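You operate a simulated robot arm through the tools that you are given. There is no shell and no other tool.

The job below is to be done with a simulated robot arm. You get a single attempt, and the scene is never put back.

## Task
Switch supply four off and swap its dead fuse for a spare of the same rating.
Fine: supply off before the fuse drawer opens; the spare comes from the black or the grey holder on bench six; the dead fuse goes into the red holder; shut the drawer; the supply stays off.

It is judged by the outcome, as a careful person would: the job done as asked, and still so three seconds after it is handed in. It fails if anything else is knocked over, pushed out of place, dropped, spilled or broken.

## Robot
A 7-joint arm with a three-finger gripper, fixed in place. Base frame: the origin is at the foot of the arm, x ahead of it, y to its left, z up. Readings come in mm, degrees, newtons and seconds.
With the tool pointing down near the work surface it reaches from about 500 to 940 mm from the base axis. Its first joint turns from -166.0 to 166.0 degrees. Payload 2.69 kg.
Tool frame: the origin (TCP) lies between the finger pads and is the grasp point; the fingertips stand 29 mm ahead of it; z points along the fingers, y is the line along which they close. Largest opening 120 mm; the body of the gripper starts 78 mm behind the TCP.
Orientation is that of the tool frame in the base frame, as [roll, pitch, yaw] about the fixed x, y, z axes, in that order (R = Rz(yaw) Ry(pitch) Rx(roll)). With the fingers straight down and closing along the base's y, the tool's x points along the base's -x, its y along +y and its z along -z.

## Interface
- The arm moves only by the tool move_arm. Its argument "deltas" is a list of rows, each an object of numbers (a shift or turn left out is 0, a gripper value left out holds the last): "tx", "ty", "tz": the shift along the tool's x, y, z in mm; "wx", "wy", "wz": the turn, a rotation vector about the tool's x, y, z in degrees; "jaw": the finger opening in mm, from 0 to 120. In form: [{"tx": .., "ty": .., "tz": .., "wx": .., "wy": .., "wz": .., "jaw": ..}, ...]. A call has 1 to 20 rows; each row shifts and turns the commanded pose from where the row before left it, along the tool's axes as they then stand. A row lasts 0.2 s, in which the tool goes at most 50 mm and 8.6 degrees; a call with a longer step from one row to the next is refused whole, and so is a gripper value outside its range. Where a pose cannot be reached the arm comes as near as it can. A force on the tool above 50 N (or 10 N above the force at the start of the call, whichever is more), or a blocked arm, ends the call early, and 0.2 s more pass. Each finger halts on what it meets, pressing with about 40 N; the grip force reading is that of the motor and also rises with nothing between the fingers. The clock runs only during rows and for 0.2 s after the last one: add rows that do not move to give the fingers time. The reply holds the time, the measured pose of the TCP, the force on the tool along the base axes, the opening and the grip force, in the units named above and with some noise, with the torque about the TCP (base axes, N m) and any sound that the robot's microphone picked up, and new pictures: "show" is both (left out), scene, wrist or none.
- Cameras (640 x 400 px; columns grow to the right, rows downward): "scene" is fixed at [63, -501.8, 1341.1]; the picture's right is [0.55, -0.83, 0.00], its down [-0.36, -0.24, -0.90] and it looks along [0.75, 0.50, -0.43] (base axes); focal length 310 px, centre (320, 200). "wrist" rides on the gripper at [63, 0, -104] in the tool frame; the picture's right is [0.01, 1.00, 0.00], its down [-0.83, 0.00, -0.56] and it looks along [-0.56, 0.00, 0.83] (tool axes); focal length 275 px, centre (320, 200).
- slide_trunk(by): slides the trunk up (or, below 0, down) by that many mm; the arm rides with it, the base frame stays. It gives what a move gives, with no picture.
- probe_pixels(camera, pixels): for up to 12 pixels [column, row] of the newest picture of that camera ("zoom" is the newest enlarged one), the place [x, y, z] in the base frame of the surface seen there, good to about 2 mm, but the place of the scene camera against the robot may be out by one fixed shift of up to 18 mm in any direction. No time passes.
- zoom(camera, box): a new picture of the part [left, top, right, bottom] of that camera's present view, enlarged. No time passes.
- sign_off(): hands the job in; it is judged then, once.

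Open the gripper and draw the arm clear of the work before you hand the job in, unless the task says otherwise.

The tools are called after ">>>" by a JSON object that holds its "method" and its "body". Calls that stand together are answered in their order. move_arm: Moves the arm, as the interface text tells. Its arguments: {"type":"object","properties":{"deltas":{"type":"array","items":{"type":"object","properties":{"tx":{"type":"number"},"ty":{"type":"number"},"tz":{"type":"number"},"wx":{"type":"number"},"wy":{"type":"number"},"wz":{"type":"number"},"jaw":{"type":"number"}}}},"show":{"type":"string","enum":["both","scene","wrist","none"]}},"required":["deltas"]} The other tools are called the same way: slide_trunk (by) slides the trunk up or down; probe_pixels (camera, pixels) gives the place of the surface under pixels of a picture; zoom (camera, box) takes an enlarged picture of a part of a camera's view; sign_off () hands the job in.

At the start:

```text
time_s: 0.0
tool_pos: [470.9, 45.7, 1100.3]
tcp_rot: [-179.2, 0.0, 179.8]
ft_force: [0.5, -0.1, 0.8]
wrist_torque: [0.01, -0.04, 0.02]
finger_gap: 120.0
finger_force: 0.1
trunk travel left (down, up): [-550.0, 63.0]
```

scene: 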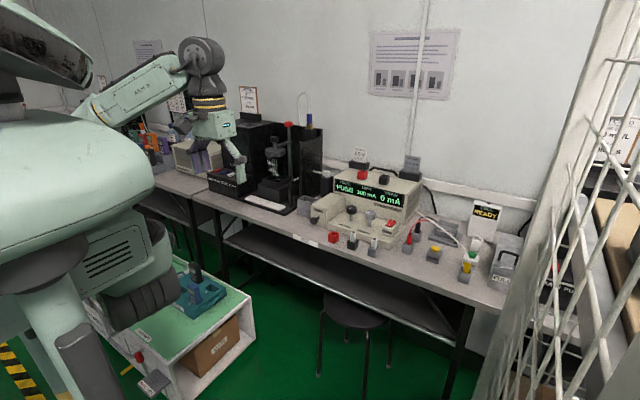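
wrist: 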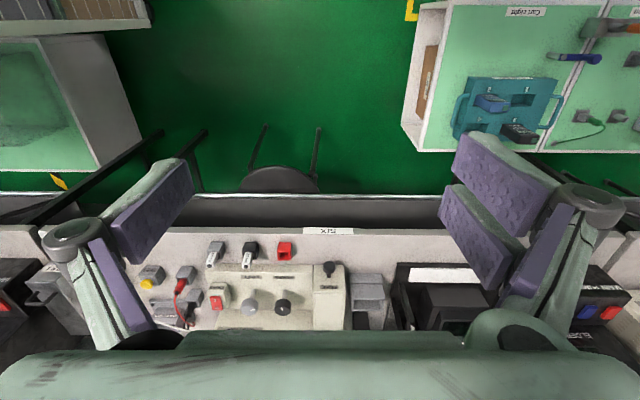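

I start by looking closely at bench six, around the power supply at scene (365,205), and in the wrist view around (270,280).

>>> {"method": "zoom", "body": {"camera": "scene", "box": [300, 140, 460, 260]}}

>>> {"method": "zoom", "body": {"camera": "wrist", "box": [100, 220, 420, 340]}}

>>> {"method": "zoom", "body": {"camera": "scene", "box": [390, 180, 530, 310]}}

```text
3.33 times, centred on (380, 200) of scene
```

zoom: 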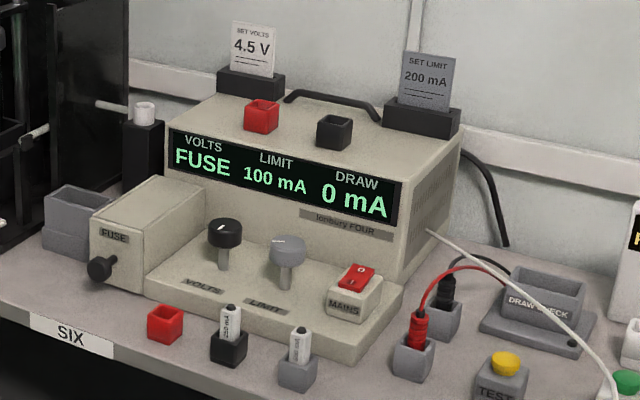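

```text
2.00 times, centred on (260, 280) of wrist
```

zoom: 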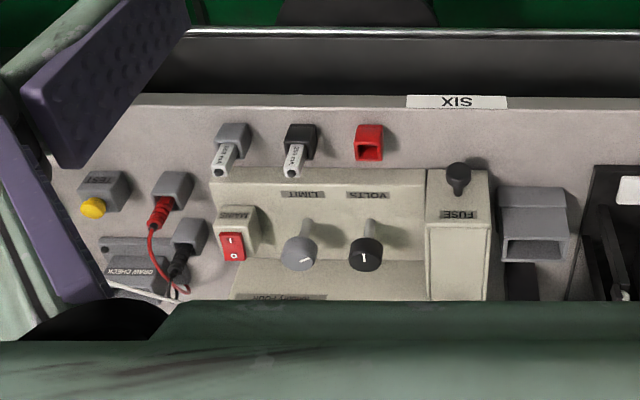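

```text
3.08 times, centred on (460, 245) of scene
```

zoom: 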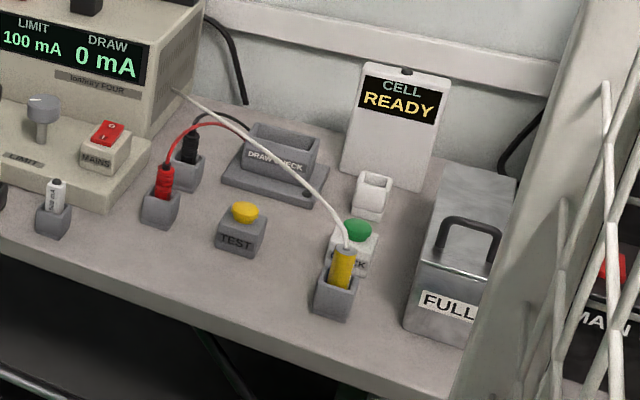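

The supply shows "FUSE", and there are two spares at scene (357,240) and (374,245). I zoom in more to read the ratings, and the wall notice too.

>>> {"method": "zoom", "body": {"camera": "scene", "box": [340, 222, 390, 262]}}

>>> {"method": "zoom", "body": {"camera": "wrist", "box": [200, 235, 264, 275]}}

>>> {"method": "zoom", "body": {"camera": "scene", "box": [365, 25, 465, 105]}}

>>> {"method": "zoom", "body": {"camera": "scene", "box": [310, 170, 360, 230]}}

>>> {"method": "zoom", "body": {"camera": "scene", "box": [140, 70, 340, 220]}}

```text
10.00 times, centred on (365, 242) of scene
```

zoom: 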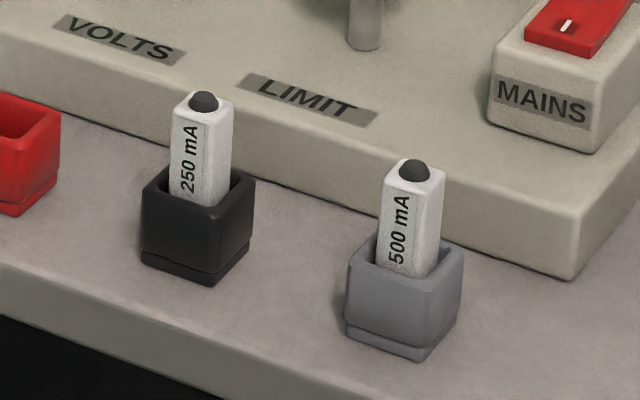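

```text
10.00 times, centred on (232, 255) of wrist
```

zoom: 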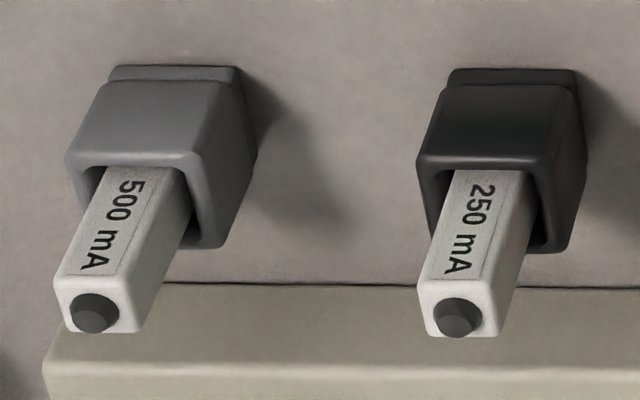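

```text
5.00 times, centred on (415, 65) of scene
```

zoom: 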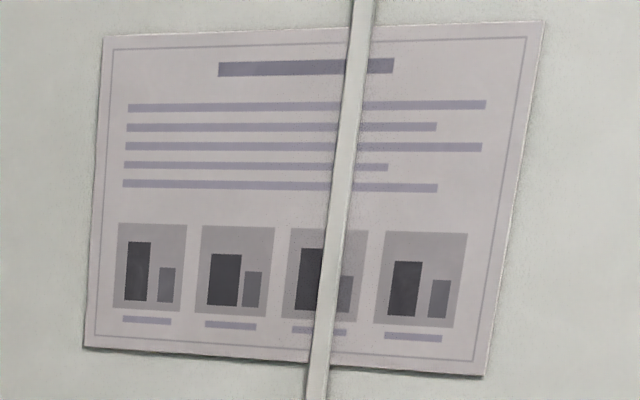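

```text
6.67 times, centred on (335, 200) of scene
```

zoom: 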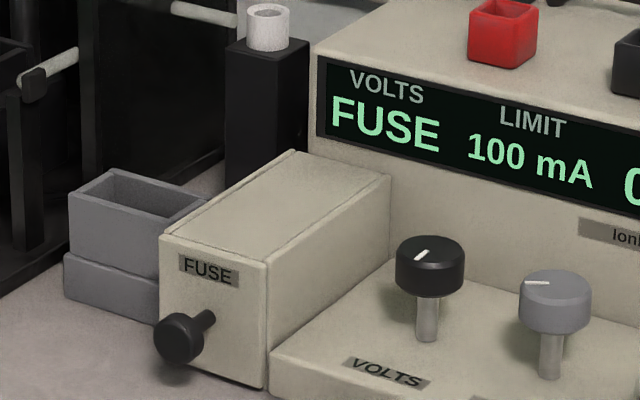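

```text
2.67 times, centred on (240, 145) of scene
```

zoom: 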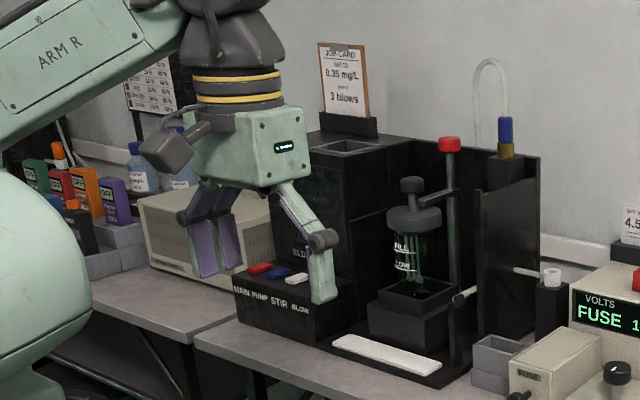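

The spares read 250 mA (black holder) and 500 mA (grey holder). I measure the key places with both cameras.

>>> {"method": "probe_pixels", "body": {"camera": "wrist", "pixels": [[209, 265], [244, 266], [217, 243], [250, 243], [285, 245], [329, 266], [216, 291], [216, 303], [325, 300], [283, 308], [250, 306], [300, 232]]}}

>>> {"method": "probe_pixels", "body": {"camera": "scene", "pixels": [[324, 221], [330, 231], [347, 219], [341, 196], [388, 222], [391, 218], [356, 232], [372, 239], [334, 235], [355, 210], [370, 214], [365, 165]]}}

>>> {"method": "zoom", "body": {"camera": "wrist", "box": [200, 230, 360, 330]}}

```text
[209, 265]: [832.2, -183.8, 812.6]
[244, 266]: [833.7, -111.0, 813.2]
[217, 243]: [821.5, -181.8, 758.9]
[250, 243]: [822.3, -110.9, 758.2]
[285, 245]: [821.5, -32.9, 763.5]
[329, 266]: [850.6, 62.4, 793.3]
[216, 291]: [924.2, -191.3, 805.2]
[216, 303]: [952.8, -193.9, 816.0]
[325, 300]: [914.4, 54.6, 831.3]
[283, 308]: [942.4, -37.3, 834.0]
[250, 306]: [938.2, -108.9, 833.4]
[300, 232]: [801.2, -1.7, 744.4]
```

```text
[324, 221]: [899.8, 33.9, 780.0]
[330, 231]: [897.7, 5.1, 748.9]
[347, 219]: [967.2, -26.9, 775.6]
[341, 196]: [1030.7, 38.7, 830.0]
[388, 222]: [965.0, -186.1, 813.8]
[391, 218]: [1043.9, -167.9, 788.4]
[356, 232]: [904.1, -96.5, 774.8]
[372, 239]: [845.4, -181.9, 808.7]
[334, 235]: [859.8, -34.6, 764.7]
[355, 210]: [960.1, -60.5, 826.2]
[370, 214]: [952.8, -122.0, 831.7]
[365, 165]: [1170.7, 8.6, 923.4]
```

```text
4.00 times, centred on (280, 280) of wrist
```

zoom: 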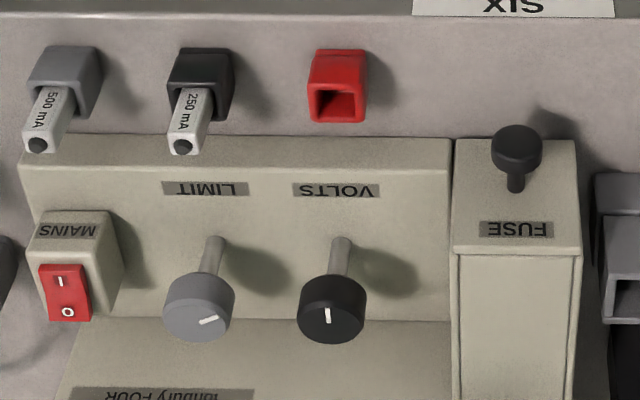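

I zoom on the mains rocker (scene (390,220), wrist (216,300)) to see which end is pressed now, and on the fuse drawer.

>>> {"method": "zoom", "body": {"camera": "scene", "box": [376, 200, 408, 230]}}

>>> {"method": "zoom", "body": {"camera": "wrist", "box": [200, 280, 240, 315]}}

>>> {"method": "zoom", "body": {"camera": "scene", "box": [312, 185, 352, 245]}}

>>> {"method": "probe_pixels", "body": {"camera": "wrist", "pixels": [[213, 297], [219, 297], [215, 308], [222, 308], [214, 302], [220, 302], [217, 311], [227, 300], [209, 285], [223, 286]]}}

```text
13.33 times, centred on (392, 215) of scene
```

zoom: 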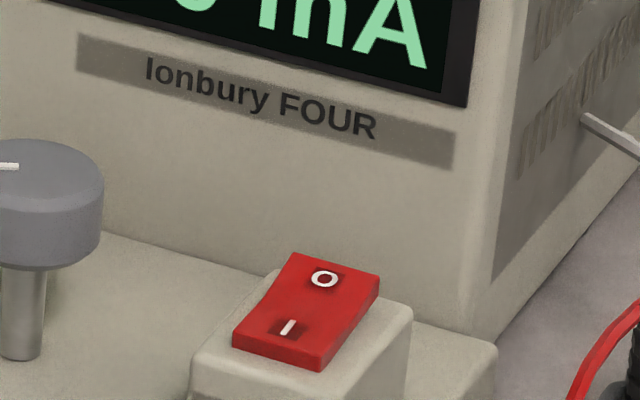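

```text
11.43 times, centred on (220, 298) of wrist
```

zoom: 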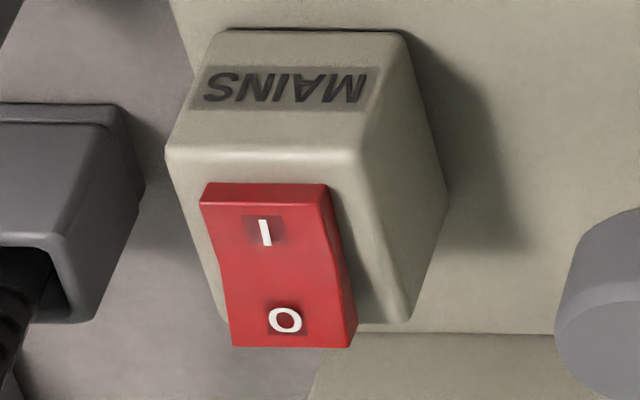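

```text
6.67 times, centred on (332, 215) of scene
```

zoom: 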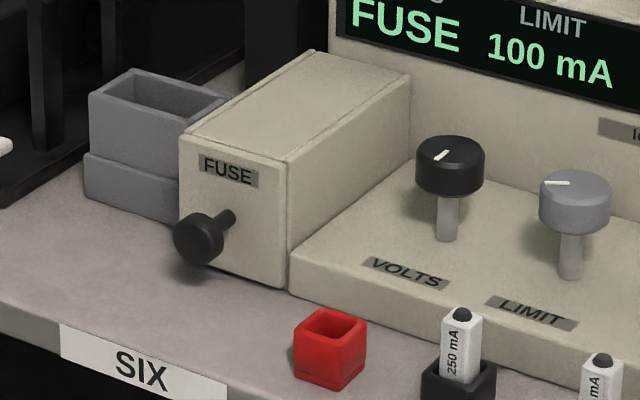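

```text
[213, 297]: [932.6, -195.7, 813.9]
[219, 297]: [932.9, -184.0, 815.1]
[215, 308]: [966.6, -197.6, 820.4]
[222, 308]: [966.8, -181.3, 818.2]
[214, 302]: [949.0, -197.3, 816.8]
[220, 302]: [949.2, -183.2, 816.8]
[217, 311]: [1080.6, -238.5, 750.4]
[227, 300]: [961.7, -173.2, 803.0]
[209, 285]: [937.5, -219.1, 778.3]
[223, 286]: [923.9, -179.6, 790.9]
```

The rocker's "O" end is the far one and stands raised (about [962,-190,819]), so supply four is on. I move the arm forward and to the right, high above the bench, with the gripper closing, to see it all better.

>>> {"method": "move_arm", "body": {"deltas": [{"tx": -30, "ty": -15, "jaw": 60}, {"tx": -30, "ty": -15}, {"tx": -30, "ty": -15}, {"tx": -30, "ty": -15}, {"tx": -30, "ty": -15}, {"tx": -30, "ty": -15}, {"tx": -30, "ty": -15}, {"tx": -30, "ty": -15}], "show": "both"}}

```text
time_s: 1.8
tool_pos: [711.0, -74.7, 1101.4]
tcp_rot: [-179.2, -0.1, 179.9]
ft_force: [0.0, 0.0, 0.3]
wrist_torque: [0.0, -0.01, -0.01]
finger_gap: 60.0
finger_force: 0.0
trunk travel left (down, up): [-550.0, 63.0]
```

scene: 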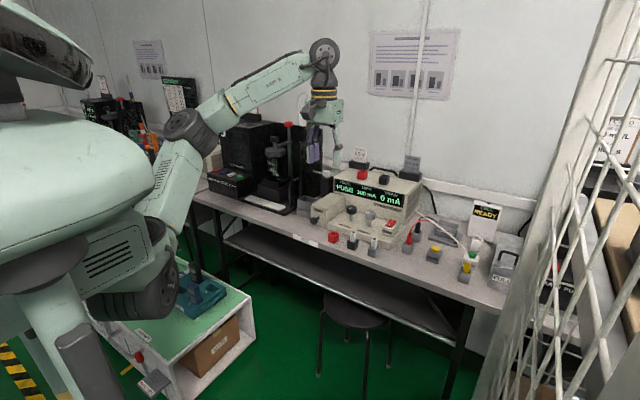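
wrist: 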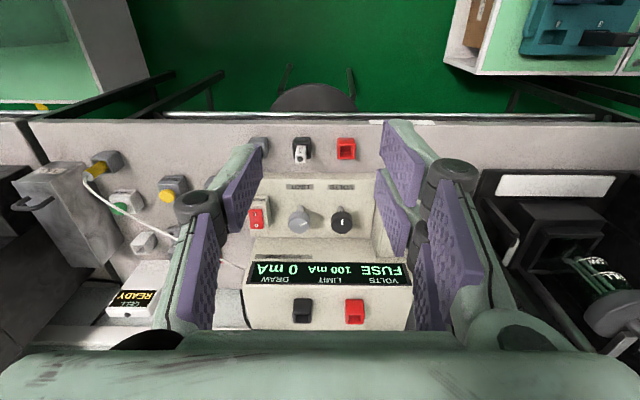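

The wrist view now shows the whole supply from above. I probe the display face (row 275), the rocker (257,218), holders and drawer.

>>> {"method": "probe_pixels", "body": {"camera": "wrist", "pixels": [[256, 211], [256, 226], [252, 219], [261, 219], [256, 198], [260, 262], [300, 240], [330, 262], [400, 262], [346, 149], [346, 158], [303, 158]]}}

>>> {"method": "zoom", "body": {"camera": "wrist", "box": [230, 120, 400, 330]}}

```text
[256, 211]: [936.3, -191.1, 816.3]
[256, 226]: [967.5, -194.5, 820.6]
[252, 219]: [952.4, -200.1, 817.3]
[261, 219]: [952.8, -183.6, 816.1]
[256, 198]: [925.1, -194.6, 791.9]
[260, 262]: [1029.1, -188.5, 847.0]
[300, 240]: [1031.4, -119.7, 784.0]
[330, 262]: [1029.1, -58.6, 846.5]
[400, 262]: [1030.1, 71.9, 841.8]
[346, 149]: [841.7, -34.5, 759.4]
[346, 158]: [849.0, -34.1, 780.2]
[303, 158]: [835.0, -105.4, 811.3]
```

```text
1.90 times, centred on (315, 225) of wrist
```

zoom: 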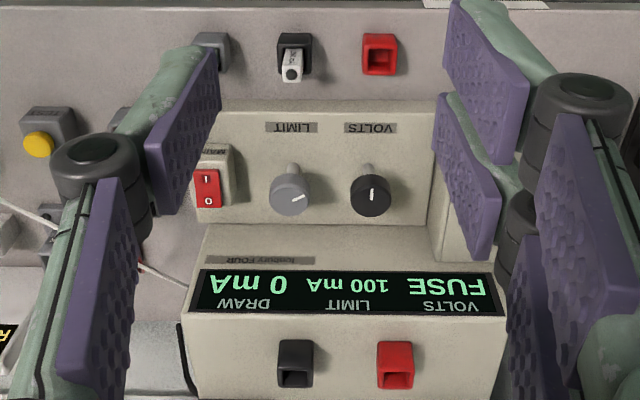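

The rocker runs from x≈933 (I) to x≈969 (O) at y≈-192, and the supply's face is at x≈1030, which leaves room. I close the gripper, tilt the tool forward by 30° and move to a hover above the rocker's O end.

>>> {"method": "move_arm", "body": {"deltas": [{"ty": -29.2, "wy": -7.5, "jaw": 0}, {"ty": -29.2, "wy": -7.5}, {"ty": -29.2, "wy": -7.5}, {"ty": -29.2, "wy": -7.5}, {"tx": -22.1, "tz": 41.6}, {"tx": -22.1, "tz": 41.6}, {"tx": -22.1, "tz": 41.6}, {"tx": -22.1, "tz": 41.6}, {"tx": -22.1, "tz": 41.6}, {}], "show": "both"}}

```text
time_s: 4.0
tool_pos: [910.6, -194.3, 977.8]
tcp_rot: [-179.2, 29.9, -179.7]
ft_force: [0.4, -0.7, -0.6]
wrist_torque: [0.0, 0.01, 0.0]
finger_gap: 0.1
finger_force: 29.2
trunk travel left (down, up): [-550.0, 63.0]
```

scene: 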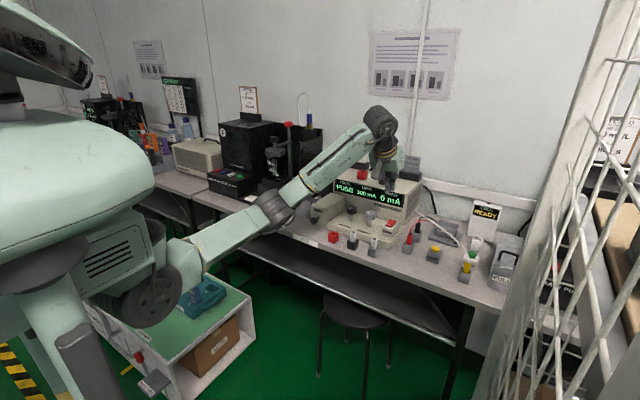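
wrist: 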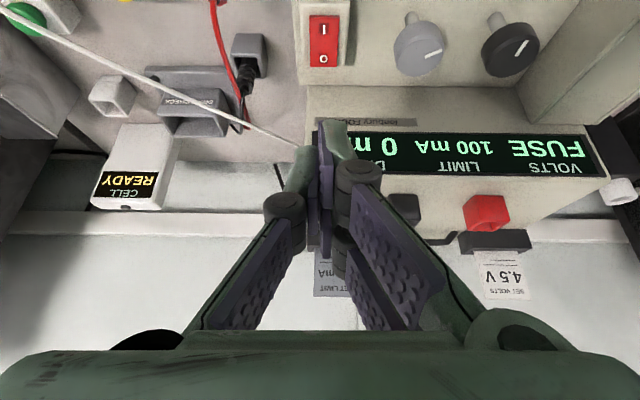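

The tool is now tilted 30° and at [910,-194,978]; the rocker shows at wrist (323,40). I re-probe it from this closer view.

>>> {"method": "probe_pixels", "body": {"camera": "wrist", "pixels": [[323, 20], [323, 40], [323, 60], [310, 40], [337, 40], [323, 66], [310, 60], [337, 60], [323, 90], [250, 45], [300, 50], [350, 40]]}}

>>> {"method": "zoom", "body": {"camera": "wrist", "box": [270, 0, 380, 90]}}

```text
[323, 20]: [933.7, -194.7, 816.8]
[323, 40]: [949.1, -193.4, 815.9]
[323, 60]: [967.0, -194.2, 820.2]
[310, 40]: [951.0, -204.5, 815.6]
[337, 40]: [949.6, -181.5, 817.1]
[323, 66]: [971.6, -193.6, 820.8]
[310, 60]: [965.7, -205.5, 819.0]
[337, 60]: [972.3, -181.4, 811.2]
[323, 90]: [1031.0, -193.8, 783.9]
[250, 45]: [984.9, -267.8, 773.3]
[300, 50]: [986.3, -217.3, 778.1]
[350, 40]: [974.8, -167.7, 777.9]
```

```text
4.44 times, centred on (325, 45) of wrist
```

zoom: 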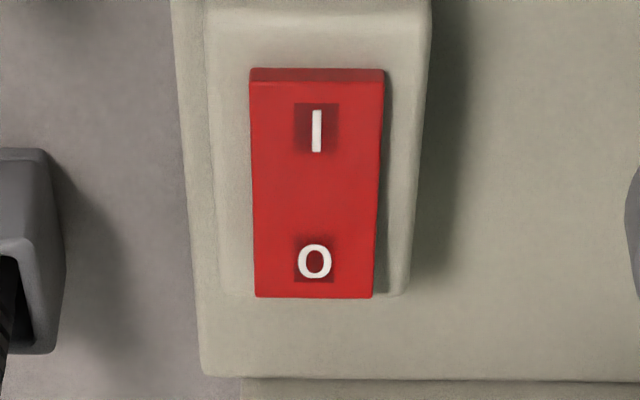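

The rocker is centred at y≈-193.5, with its O end at x≈960–970 and z≈820. I come to a hover just above it, then go down slowly.

>>> {"method": "move_arm", "body": {"deltas": [{"tx": 3.9, "tz": 37.4}, {"tx": 3.9, "tz": 37.4}, {"tx": 3.9, "tz": 37.4}, {}, {"tx": 2.5, "tz": 4.33}, {"tx": 2.5, "tz": 4.33}, {"tx": 2.5, "tz": 4.33}, {}], "show": "both"}}

```text
time_s: 5.8
tool_pos: [955.0, -194.0, 858.6]
tcp_rot: [-179.0, 29.9, -179.7]
ft_force: [0.7, 0.1, 0.0]
wrist_torque: [0.01, -0.01, 0.01]
finger_gap: 0.0
finger_force: 28.8
trunk travel left (down, up): [-550.0, 63.0]
```

scene: 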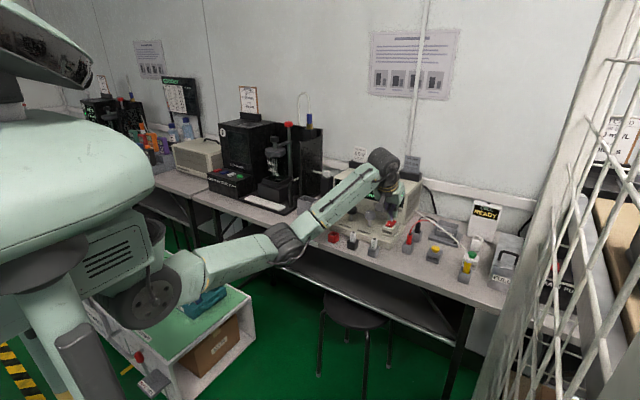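
wrist: 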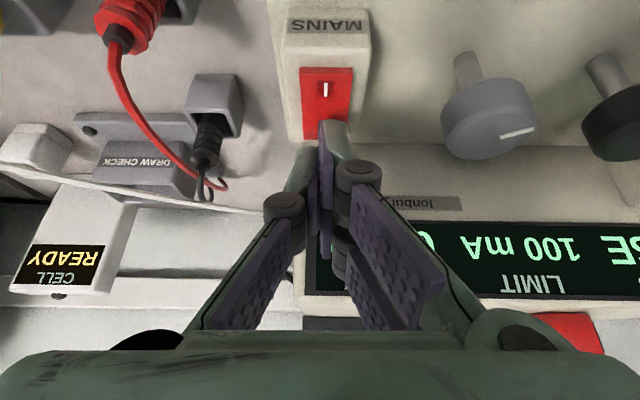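

The closed fingertips are just above the "O" end (wrist (325,125)). I go down in small steps watching the force.

>>> {"method": "move_arm", "body": {"deltas": [{"tx": 1.25, "tz": 2.17}, {"tx": 1.25, "tz": 2.17}, {"tx": 1.25, "tz": 2.17}, {"tx": 1.0, "tz": 1.73}, {"tx": 1.0, "tz": 1.73}, {}], "show": "wrist"}}

```text
time_s: 7.2
tool_pos: [955.2, -194.9, 852.3]
tcp_rot: [-179.0, 30.2, -179.7]
ft_force: [5.9, -1.1, 15.1]
wrist_torque: [0.04, -0.1, -0.02]
finger_gap: 0.0
finger_force: 28.7
trunk travel left (down, up): [-550.0, 63.0]
```

wrist: 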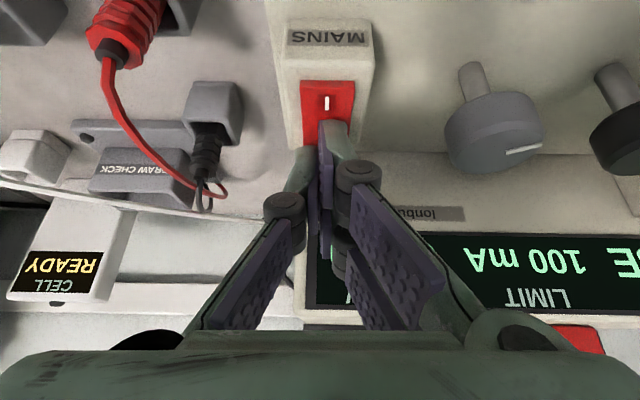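

Contact: about 15 N upward with the rocker not yet over. I press a little further in small steps.

>>> {"method": "move_arm", "body": {"deltas": [{"tx": 0.75, "tz": 1.3}, {"tx": 0.75, "tz": 1.3}, {"tx": 0.75, "tz": 1.3}, {}], "show": "wrist"}}

```text
time_s: 8.2
tool_pos: [952.8, -193.9, 851.4]
tcp_rot: [-178.9, 30.6, -179.6]
ft_force: [8.6, -1.6, 33.0]
wrist_torque: [0.12, -0.11, 0.02]
finger_gap: 0.0
finger_force: 28.3
trunk travel left (down, up): [-550.0, 63.0]
```

wrist: 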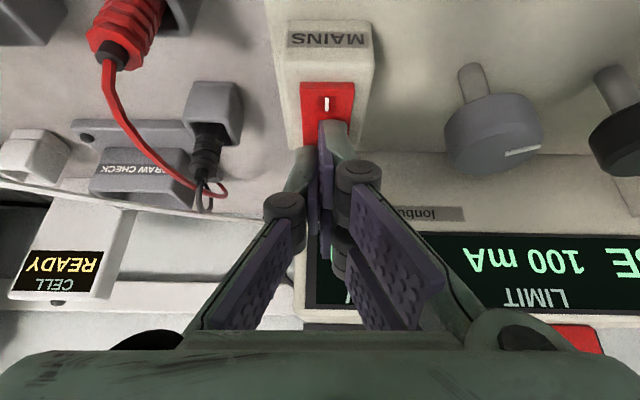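

At 33 N the rocker hasn't tipped and the tip is slipping toward the pivot. I lift off, shift about 7 mm further out (+x) to get more leverage, and press again.

>>> {"method": "move_arm", "body": {"deltas": [{"tx": -3, "tz": -5.2}, {"tx": -3, "tz": -5.2}, {"tx": -6.1, "tz": 3.5}, {}], "show": "both"}}

>>> {"method": "zoom", "body": {"camera": "wrist", "box": [270, 60, 390, 160]}}

```text
time_s: 9.2
tool_pos: [962.4, -193.4, 853.7]
tcp_rot: [-179.1, 29.7, -179.7]
ft_force: [0.1, 0.9, 0.3]
wrist_torque: [-0.03, -0.01, 0.0]
finger_gap: 0.0
finger_force: 28.7
trunk travel left (down, up): [-550.0, 63.0]
```

scene: 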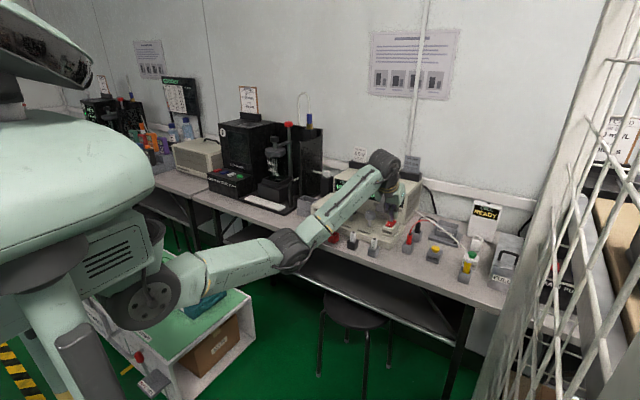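
wrist: 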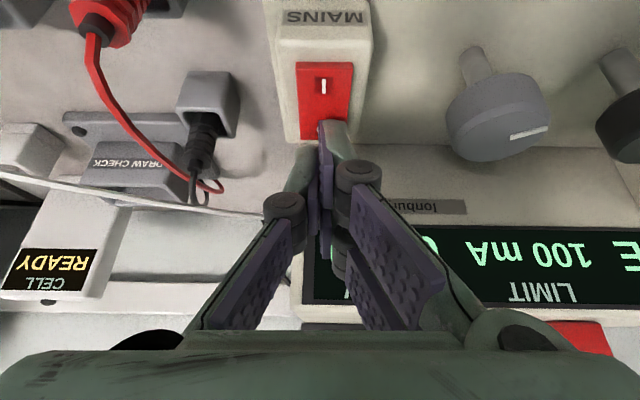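

```text
4.00 times, centred on (330, 110) of wrist
```

zoom: 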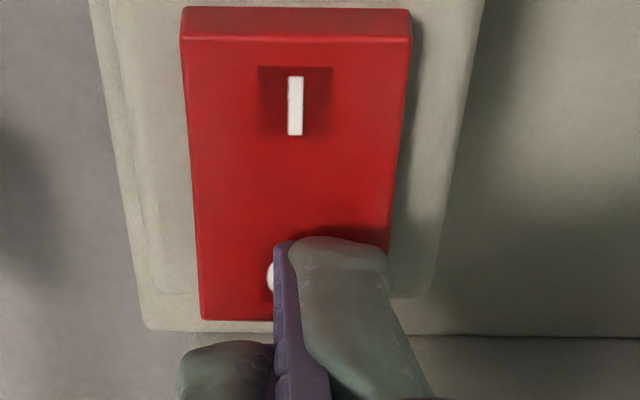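

The fingertips now stand over the very end of the "O" half. I press down again in small steps.

>>> {"method": "move_arm", "body": {"deltas": [{"tx": 1.5, "tz": 2.0}, {"tx": 1.0, "tz": 1.73}, {"tx": 1.0, "tz": 1.73}, {"tx": 1.0, "tz": 1.73}, {"tx": 1.0, "tz": 1.73}, {}], "show": "wrist"}}

>>> {"method": "zoom", "body": {"camera": "wrist", "box": [270, 60, 390, 160]}}

```text
time_s: 10.6
tool_pos: [962.2, -194.1, 851.0]
tcp_rot: [-178.9, 30.6, -179.5]
ft_force: [5.0, 4.4, 29.4]
wrist_torque: [0.25, -0.01, -0.02]
finger_gap: 0.1
finger_force: 28.3
trunk travel left (down, up): [-550.0, 63.0]
heard: click
```

wrist: 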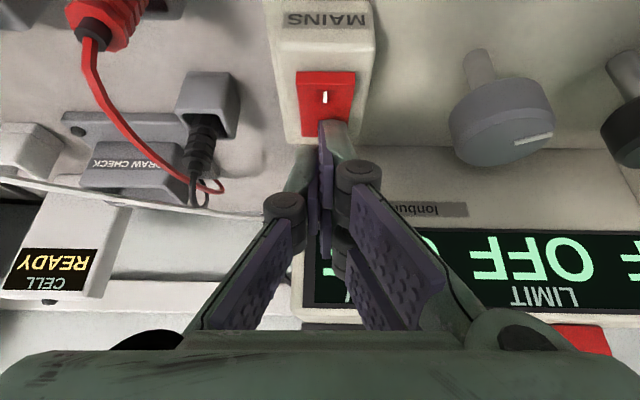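

```text
4.00 times, centred on (330, 110) of wrist
```

zoom: 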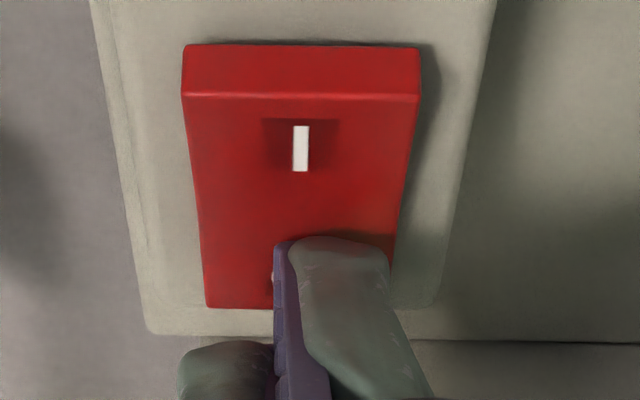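

A click was heard and the display reads OFF: supply four is off. I retreat along the tool axis, level the tool, and move to look at the fuse drawer.

>>> {"method": "move_arm", "body": {"deltas": [{"tz": -20}, {"tz": -45}, {"tz": -45}, {"tz": -25}, {"ty": 40, "wy": 7.5}, {"ty": 40, "wy": 7.5}, {"ty": 40, "wy": 7.5}, {"ty": 40, "wy": 7.5}, {"tx": 34, "ty": 23.5, "tz": 4, "jaw": 110}, {"tx": 34, "ty": 23.5, "tz": 4}, {"tx": 34, "ty": 23.5, "tz": 4}, {"tx": 34, "ty": 23.5, "tz": 4}, {}, {}], "show": "both"}}

```text
time_s: 13.6
tool_pos: [755.9, 58.8, 941.7]
tcp_rot: [-179.3, -0.1, 179.9]
ft_force: [0.2, 0.3, 0.1]
wrist_torque: [0.03, 0.01, -0.01]
finger_gap: 105.5
finger_force: 0.1
trunk travel left (down, up): [-550.0, 63.0]
heard: click
```

scene: 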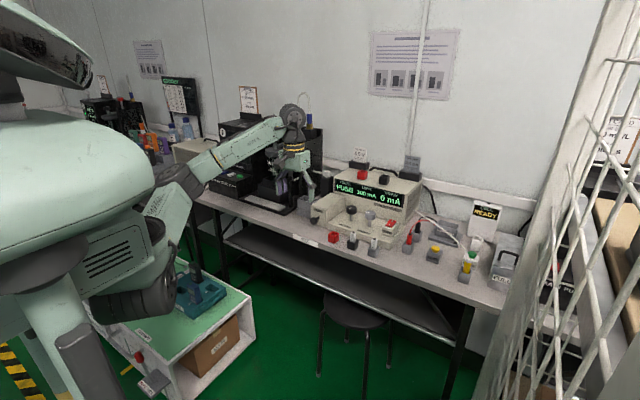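
wrist: 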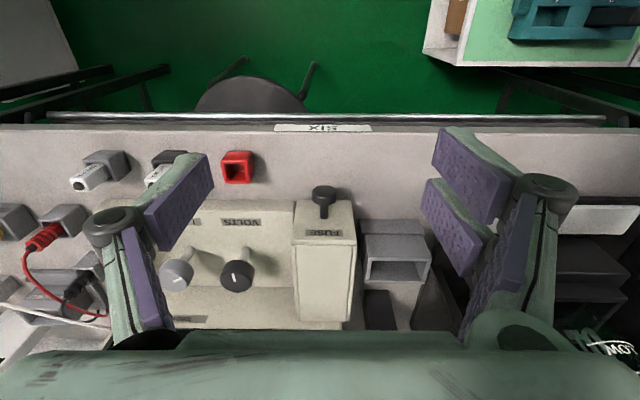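

A second click was heard during the retreat, and the display seems lit again. I zoom in on the rocker and display.

>>> {"method": "zoom", "body": {"camera": "scene", "box": [330, 160, 430, 240]}}

>>> {"method": "zoom", "body": {"camera": "scene", "box": [376, 200, 408, 230]}}

```text
5.00 times, centred on (380, 200) of scene
```

zoom: 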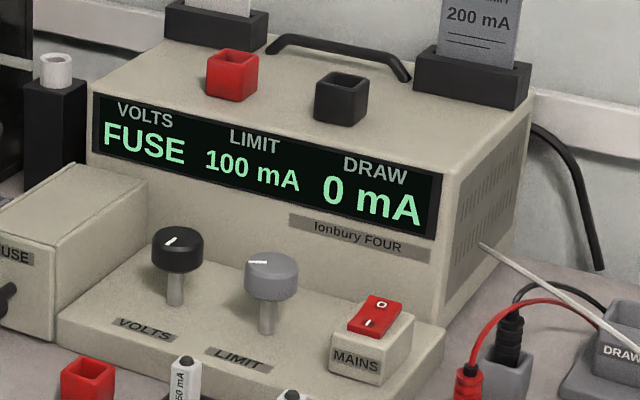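

```text
13.33 times, centred on (392, 215) of scene
```

zoom: 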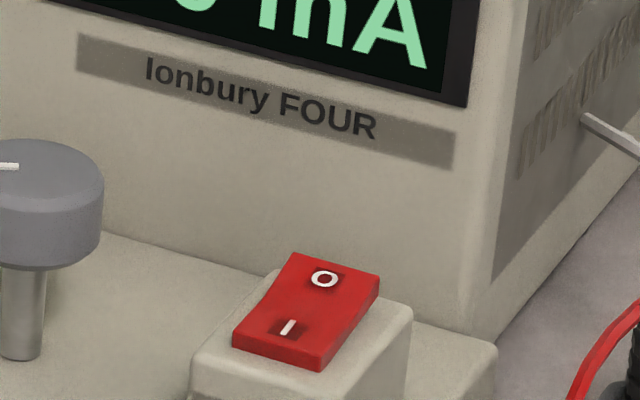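

The rocker sprang back to "I": I had not pushed it fully over. I go back, press deeper against its stop this time, and will lift straight up and check it before leaving.

>>> {"method": "move_arm", "body": {"deltas": [{"tx": -19.9, "ty": -36.1, "tz": -3.7, "jaw": 0}, {"tx": -19.9, "ty": -36.1, "tz": -3.7}, {"tx": -19.9, "ty": -36.1, "tz": -3.7}, {"tx": -19.9, "ty": -36.1, "tz": -3.7}, {"tx": -19.9, "ty": -36.1, "tz": -3.7}, {"tx": -19.9, "ty": -36.1, "tz": -3.7}, {"tx": -19.9, "ty": -36.1, "tz": -3.7}, {"wy": -7.5}, {"wy": -7.5}, {"wy": -7.5}, {"wy": -7.5}, {"tx": -3.6, "tz": 39.8}, {"tx": -3.6, "tz": 39.8}, {"tx": -3.6, "tz": 39.8}, {}], "show": "both"}}

```text
time_s: 16.8
tool_pos: [955.7, -187.9, 870.5]
tcp_rot: [-179.1, 29.9, -179.6]
ft_force: [0.0, -0.4, -0.4]
wrist_torque: [0.02, 0.01, 0.02]
finger_gap: 0.0
finger_force: 28.1
out of reach, approached as far as the arm can: row 7
trunk travel left (down, up): [-550.0, 63.0]
```

scene: 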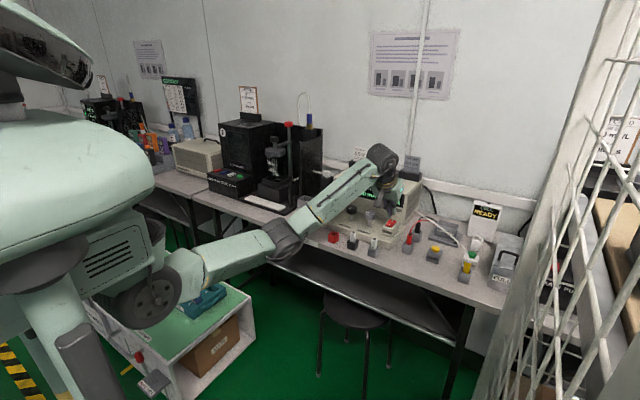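
wrist: 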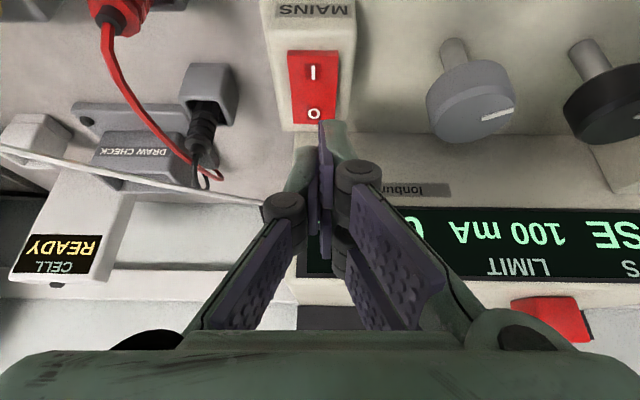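

The tip is near the "O" again; I shift 6 mm out and 6 mm right, descend, then press in small steps.

>>> {"method": "move_arm", "body": {"deltas": [{"tx": -5.5, "ty": -6, "tz": 3.1}, {"tx": 3.5, "tz": 6.06}, {"tx": 3.5, "tz": 6.06}, {"tx": 1.0, "tz": 1.73}, {"tx": 1.0, "tz": 1.73}, {"tx": 1.0, "tz": 1.73}, {"tx": 1.0, "tz": 1.73}, {"tx": 1.0, "tz": 1.73}, {}], "show": "wrist"}}

>>> {"method": "zoom", "body": {"camera": "wrist", "box": [270, 60, 390, 160]}}

```text
time_s: 18.8
tool_pos: [959.9, -194.0, 852.1]
tcp_rot: [-178.9, 30.4, -179.6]
ft_force: [7.1, 0.9, 25.5]
wrist_torque: [0.16, -0.07, -0.05]
finger_gap: 0.0
finger_force: 28.3
trunk travel left (down, up): [-550.0, 63.0]
```

wrist: 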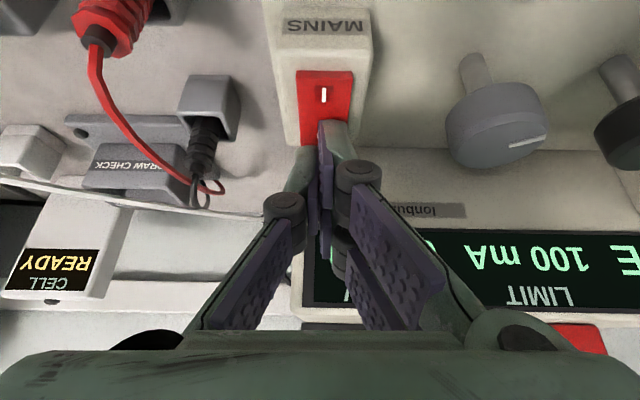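

```text
4.00 times, centred on (330, 110) of wrist
```

zoom: 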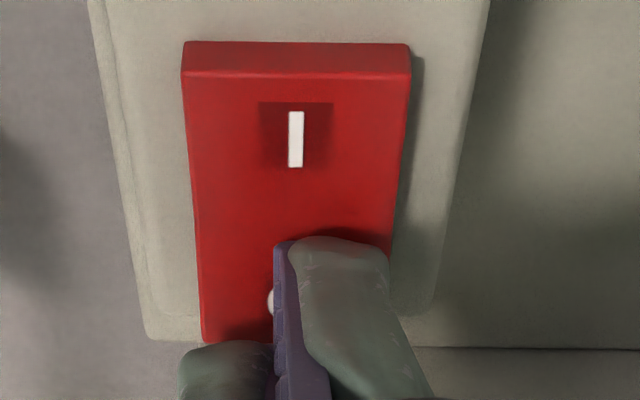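

At 25 N still not over; in the zoom the finger's contact edge (row 240) is only about 60 % of the way along the rocker (rows 75–342). I lift, move 8 mm further out, and press there.

>>> {"method": "move_arm", "body": {"deltas": [{"tx": -3, "tz": -5.2}, {"tx": -3, "tz": -5.2}, {"tx": -8.0, "tz": 4.6}, {}], "show": "wrist"}}

>>> {"method": "zoom", "body": {"camera": "wrist", "box": [270, 60, 390, 160]}}

```text
time_s: 19.8
tool_pos: [968.1, -195.1, 855.7]
tcp_rot: [-179.0, 29.7, -179.6]
ft_force: [0.5, -0.1, 0.0]
wrist_torque: [0.0, -0.02, 0.01]
finger_gap: 0.0
finger_force: 28.5
trunk travel left (down, up): [-550.0, 63.0]
```

wrist: 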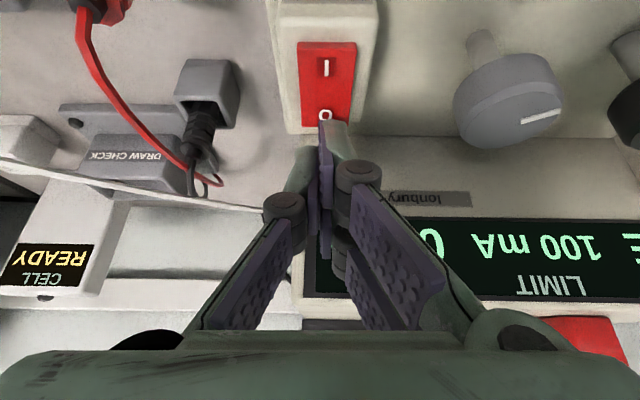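

```text
4.00 times, centred on (330, 110) of wrist
```

zoom: 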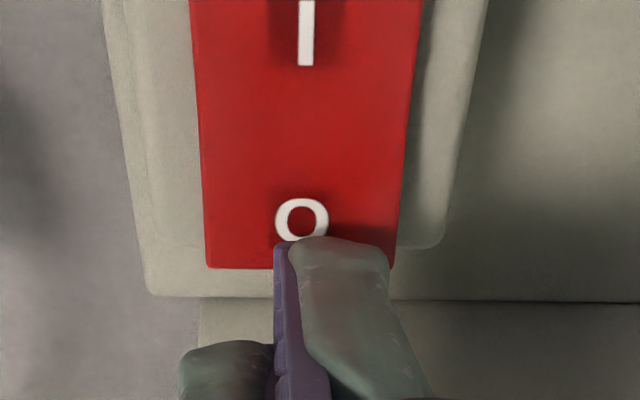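

I probe the fingertips themselves in this wrist view to know exactly where their lower edges are.

>>> {"method": "probe_pixels", "body": {"camera": "wrist", "pixels": [[325, 124], [345, 121], [350, 124], [340, 126], [330, 121], [362, 124], [300, 149], [295, 152], [326, 118], [326, 125], [327, 150], [350, 150]]}}

```text
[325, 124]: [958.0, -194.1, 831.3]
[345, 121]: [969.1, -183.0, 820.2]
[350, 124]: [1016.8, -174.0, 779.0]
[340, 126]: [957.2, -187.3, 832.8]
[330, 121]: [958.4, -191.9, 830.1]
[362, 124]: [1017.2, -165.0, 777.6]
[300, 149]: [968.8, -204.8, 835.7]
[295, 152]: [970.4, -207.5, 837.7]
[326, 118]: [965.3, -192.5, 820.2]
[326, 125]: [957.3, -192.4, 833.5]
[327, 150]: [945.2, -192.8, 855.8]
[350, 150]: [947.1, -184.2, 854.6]
```

The visible fingertip edge sits at about [958,-190,830], i.e. the finger reaches further toward the robot than I assumed, so I was pressing near the pivot. I shift 7 mm more outward so that edge comes over x≈965, then press.

>>> {"method": "move_arm", "body": {"deltas": [{"tx": -6.1, "ty": -1, "tz": 3.5}, {"tx": 1.5, "tz": 2.6}, {"tx": 1.5, "tz": 2.6}, {}], "show": "wrist"}}

>>> {"method": "zoom", "body": {"camera": "wrist", "box": [270, 60, 390, 160]}}

>>> {"method": "probe_pixels", "body": {"camera": "wrist", "pixels": [[325, 124], [340, 124], [312, 110], [312, 115], [312, 120], [312, 125]]}}

```text
time_s: 20.8
tool_pos: [976.5, -195.8, 851.6]
tcp_rot: [-179.1, 29.9, -179.7]
ft_force: [-1.0, 0.0, 0.5]
wrist_torque: [-0.03, 0.01, 0.02]
finger_gap: 0.0
finger_force: 29.6
trunk travel left (down, up): [-550.0, 63.0]
```

wrist: 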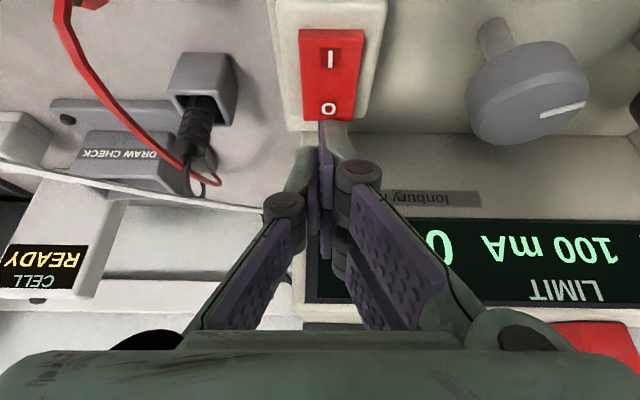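

```text
4.00 times, centred on (330, 110) of wrist
```

zoom: 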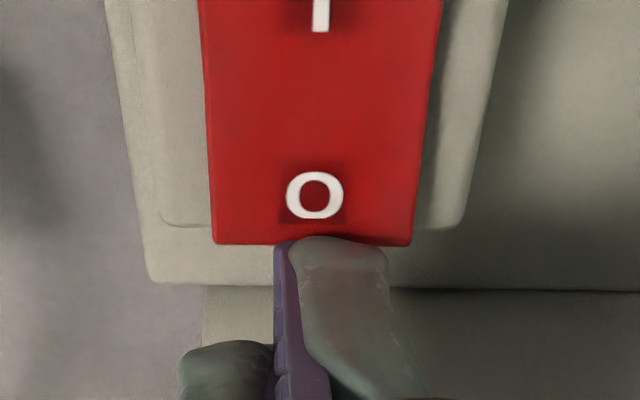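

```text
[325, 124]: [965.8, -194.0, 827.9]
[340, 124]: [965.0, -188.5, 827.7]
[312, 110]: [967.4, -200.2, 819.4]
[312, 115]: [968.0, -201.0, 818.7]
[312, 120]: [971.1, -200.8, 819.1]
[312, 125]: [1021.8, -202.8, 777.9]
```

Still no contact at z 851.6, and the edge is now right over the O end (zoom row 240). I shift back 4 mm so the contact lands on the outer part of the rocker, and go down in small steps.

>>> {"method": "move_arm", "body": {"deltas": [{"tx": 3.5, "tz": -2}, {"tx": 1.0, "tz": 1.73}, {"tx": 1.0, "tz": 1.73}, {"tx": 1.0, "tz": 1.73}, {"tx": 0.75, "tz": 1.3}, {"tx": 0.75, "tz": 1.3}, {}], "show": "wrist"}}

>>> {"method": "zoom", "body": {"camera": "wrist", "box": [270, 60, 390, 160]}}

```text
time_s: 22.4
tool_pos: [970.6, -195.6, 849.1]
tcp_rot: [-178.9, 30.4, -179.5]
ft_force: [5.8, -2.1, 28.6]
wrist_torque: [0.05, -0.04, 0.03]
finger_gap: 0.2
finger_force: 28.4
trunk travel left (down, up): [-550.0, 63.0]
heard: click
```

wrist: 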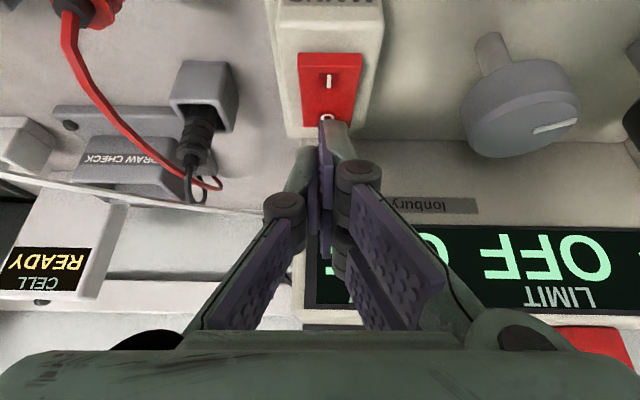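

```text
4.00 times, centred on (330, 110) of wrist
```

zoom: 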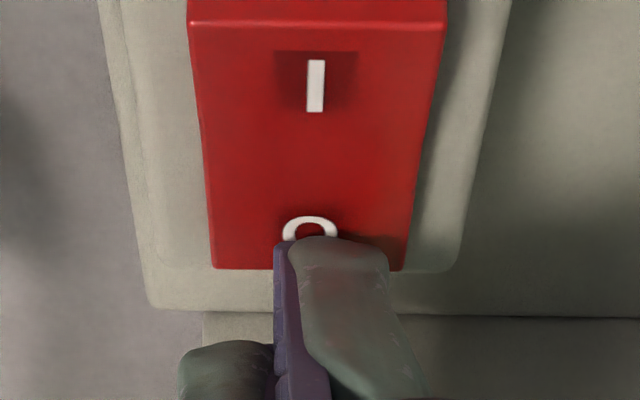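

It clicked and shows OFF. I press a bit further to seat it fully, then lift straight up (base z) and look.

>>> {"method": "move_arm", "body": {"deltas": [{"tx": 0.6, "tz": 1.1}, {"tx": 0.6, "tz": 1.1}, {"tx": 0.5, "tz": 0.9}, {}], "show": "wrist"}}

>>> {"method": "zoom", "body": {"camera": "wrist", "box": [270, 60, 390, 160]}}

```text
time_s: 23.4
tool_pos: [970.8, -195.5, 850.2]
tcp_rot: [-179.0, 30.7, -179.6]
ft_force: [4.6, 0.7, 36.9]
wrist_torque: [0.19, 0.03, 0.02]
finger_gap: 0.1
finger_force: 28.4
trunk travel left (down, up): [-550.0, 63.0]
```

wrist: 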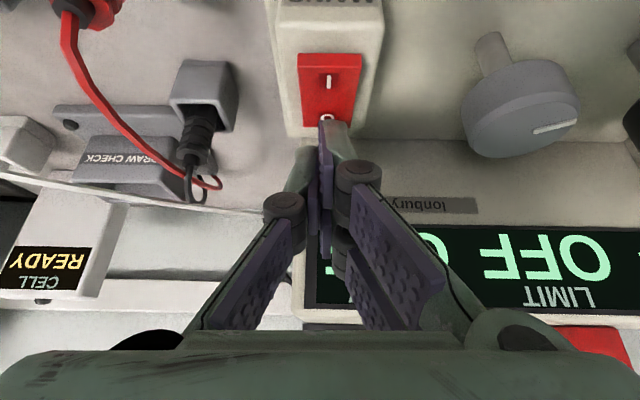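

```text
4.00 times, centred on (330, 110) of wrist
```

zoom: 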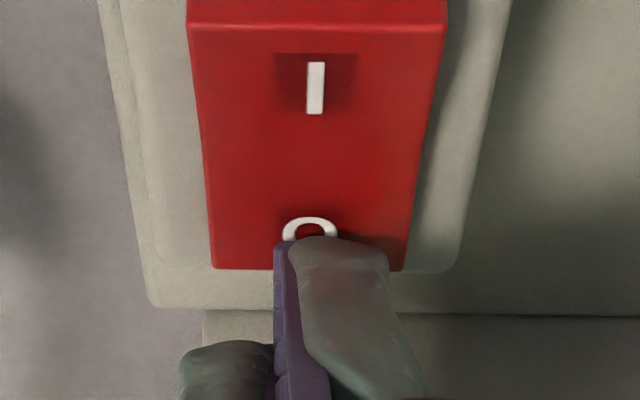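

At 37 N it is against its stop. I lift straight up slowly and check that it stays off.

>>> {"method": "move_arm", "body": {"deltas": [{"tx": -2, "tz": -3.46}, {"tx": -2, "tz": -3.46}, {"tx": -2, "tz": -3.46}, {"tx": -5, "tz": -8.66}, {"tx": -10, "tz": -17.3}, {}], "show": "wrist"}}

>>> {"method": "zoom", "body": {"camera": "wrist", "box": [250, 0, 410, 120]}}

```text
time_s: 24.8
tool_pos: [970.7, -195.3, 882.1]
tcp_rot: [-179.0, 29.8, -179.7]
ft_force: [0.4, 0.2, 0.4]
wrist_torque: [-0.03, 0.03, -0.01]
finger_gap: 0.2
finger_force: 28.6
trunk travel left (down, up): [-550.0, 63.0]
```

wrist: 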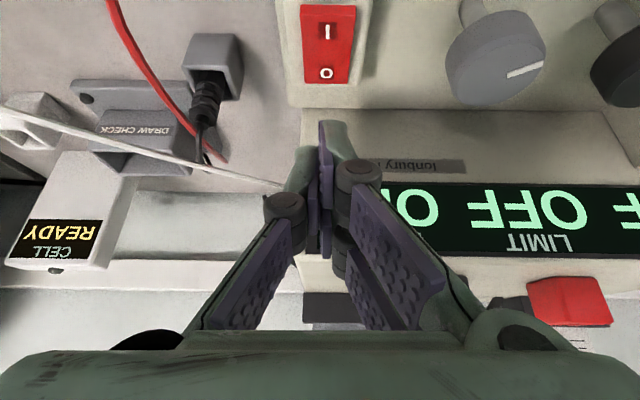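

```text
3.33 times, centred on (330, 60) of wrist
```

zoom: 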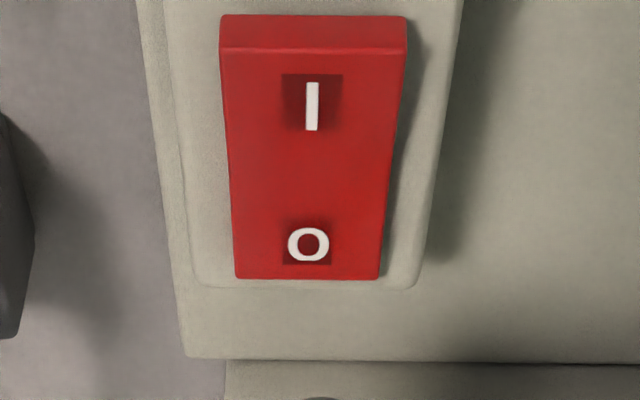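

The rocker stays with "O" down and the display reads OFF. I raise the arm well clear vertically, then level the tool and move over to the drawer.

>>> {"method": "move_arm", "body": {"deltas": [{"tx": -17.5, "tz": -30.3}, {"tx": -17.5, "tz": -30.3}, {"tx": -17.5, "tz": -30.3}, {"tx": 32, "tz": -18.5}, {"tx": 32, "tz": -18.5}, {"ty": 40, "wy": 7.5}, {"ty": 40, "wy": 7.5}, {"ty": 40, "wy": 7.5}, {"ty": 40, "wy": 7.5}, {"tx": 34, "ty": 23.5, "tz": 10, "jaw": 110}, {"tx": 34, "ty": 23.5, "tz": 10}, {"tx": 34, "ty": 23.5, "tz": 10}, {"tx": 34, "ty": 23.5, "tz": 10}, {}, {}, {}], "show": "both"}}

>>> {"method": "zoom", "body": {"camera": "scene", "box": [330, 160, 430, 240]}}

>>> {"method": "zoom", "body": {"camera": "wrist", "box": [260, 160, 460, 340]}}

```text
time_s: 28.2
tool_pos: [763.0, 59.7, 943.9]
tcp_rot: [-179.3, -0.1, 179.8]
ft_force: [-0.6, -0.4, 0.4]
wrist_torque: [-0.04, -0.01, 0.01]
finger_gap: 110.0
finger_force: 0.1
trunk travel left (down, up): [-550.0, 63.0]
```

scene: 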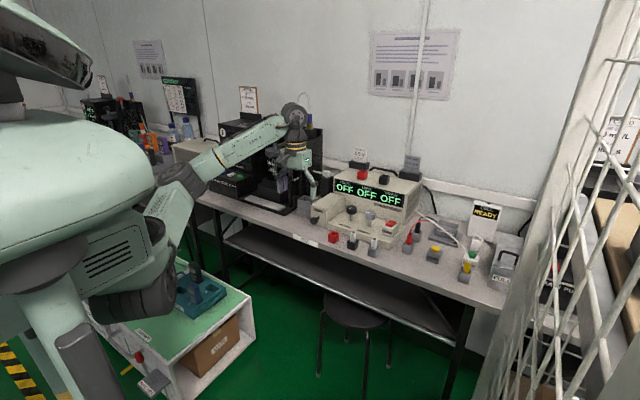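
wrist: 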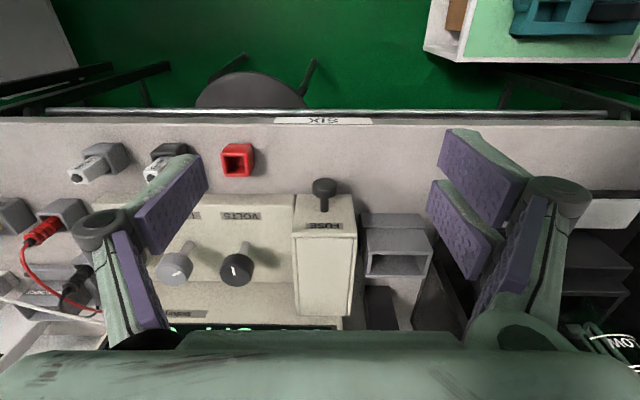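

```text
5.00 times, centred on (380, 200) of scene
```

zoom: 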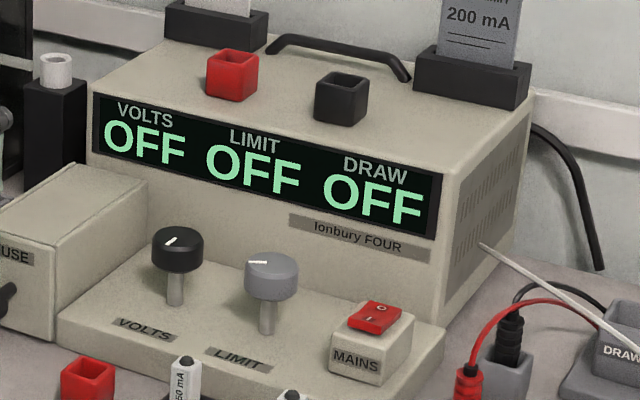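

```text
2.22 times, centred on (360, 250) of wrist
```

zoom: 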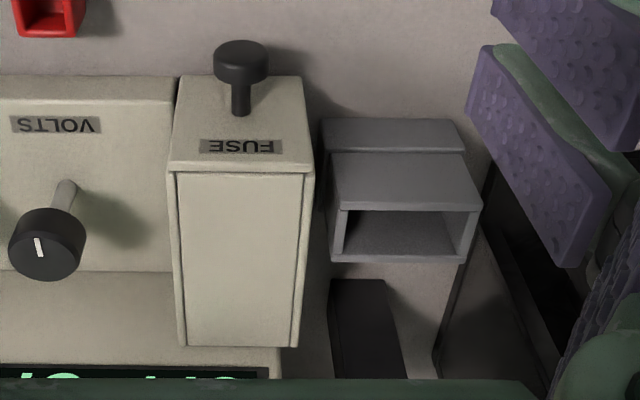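

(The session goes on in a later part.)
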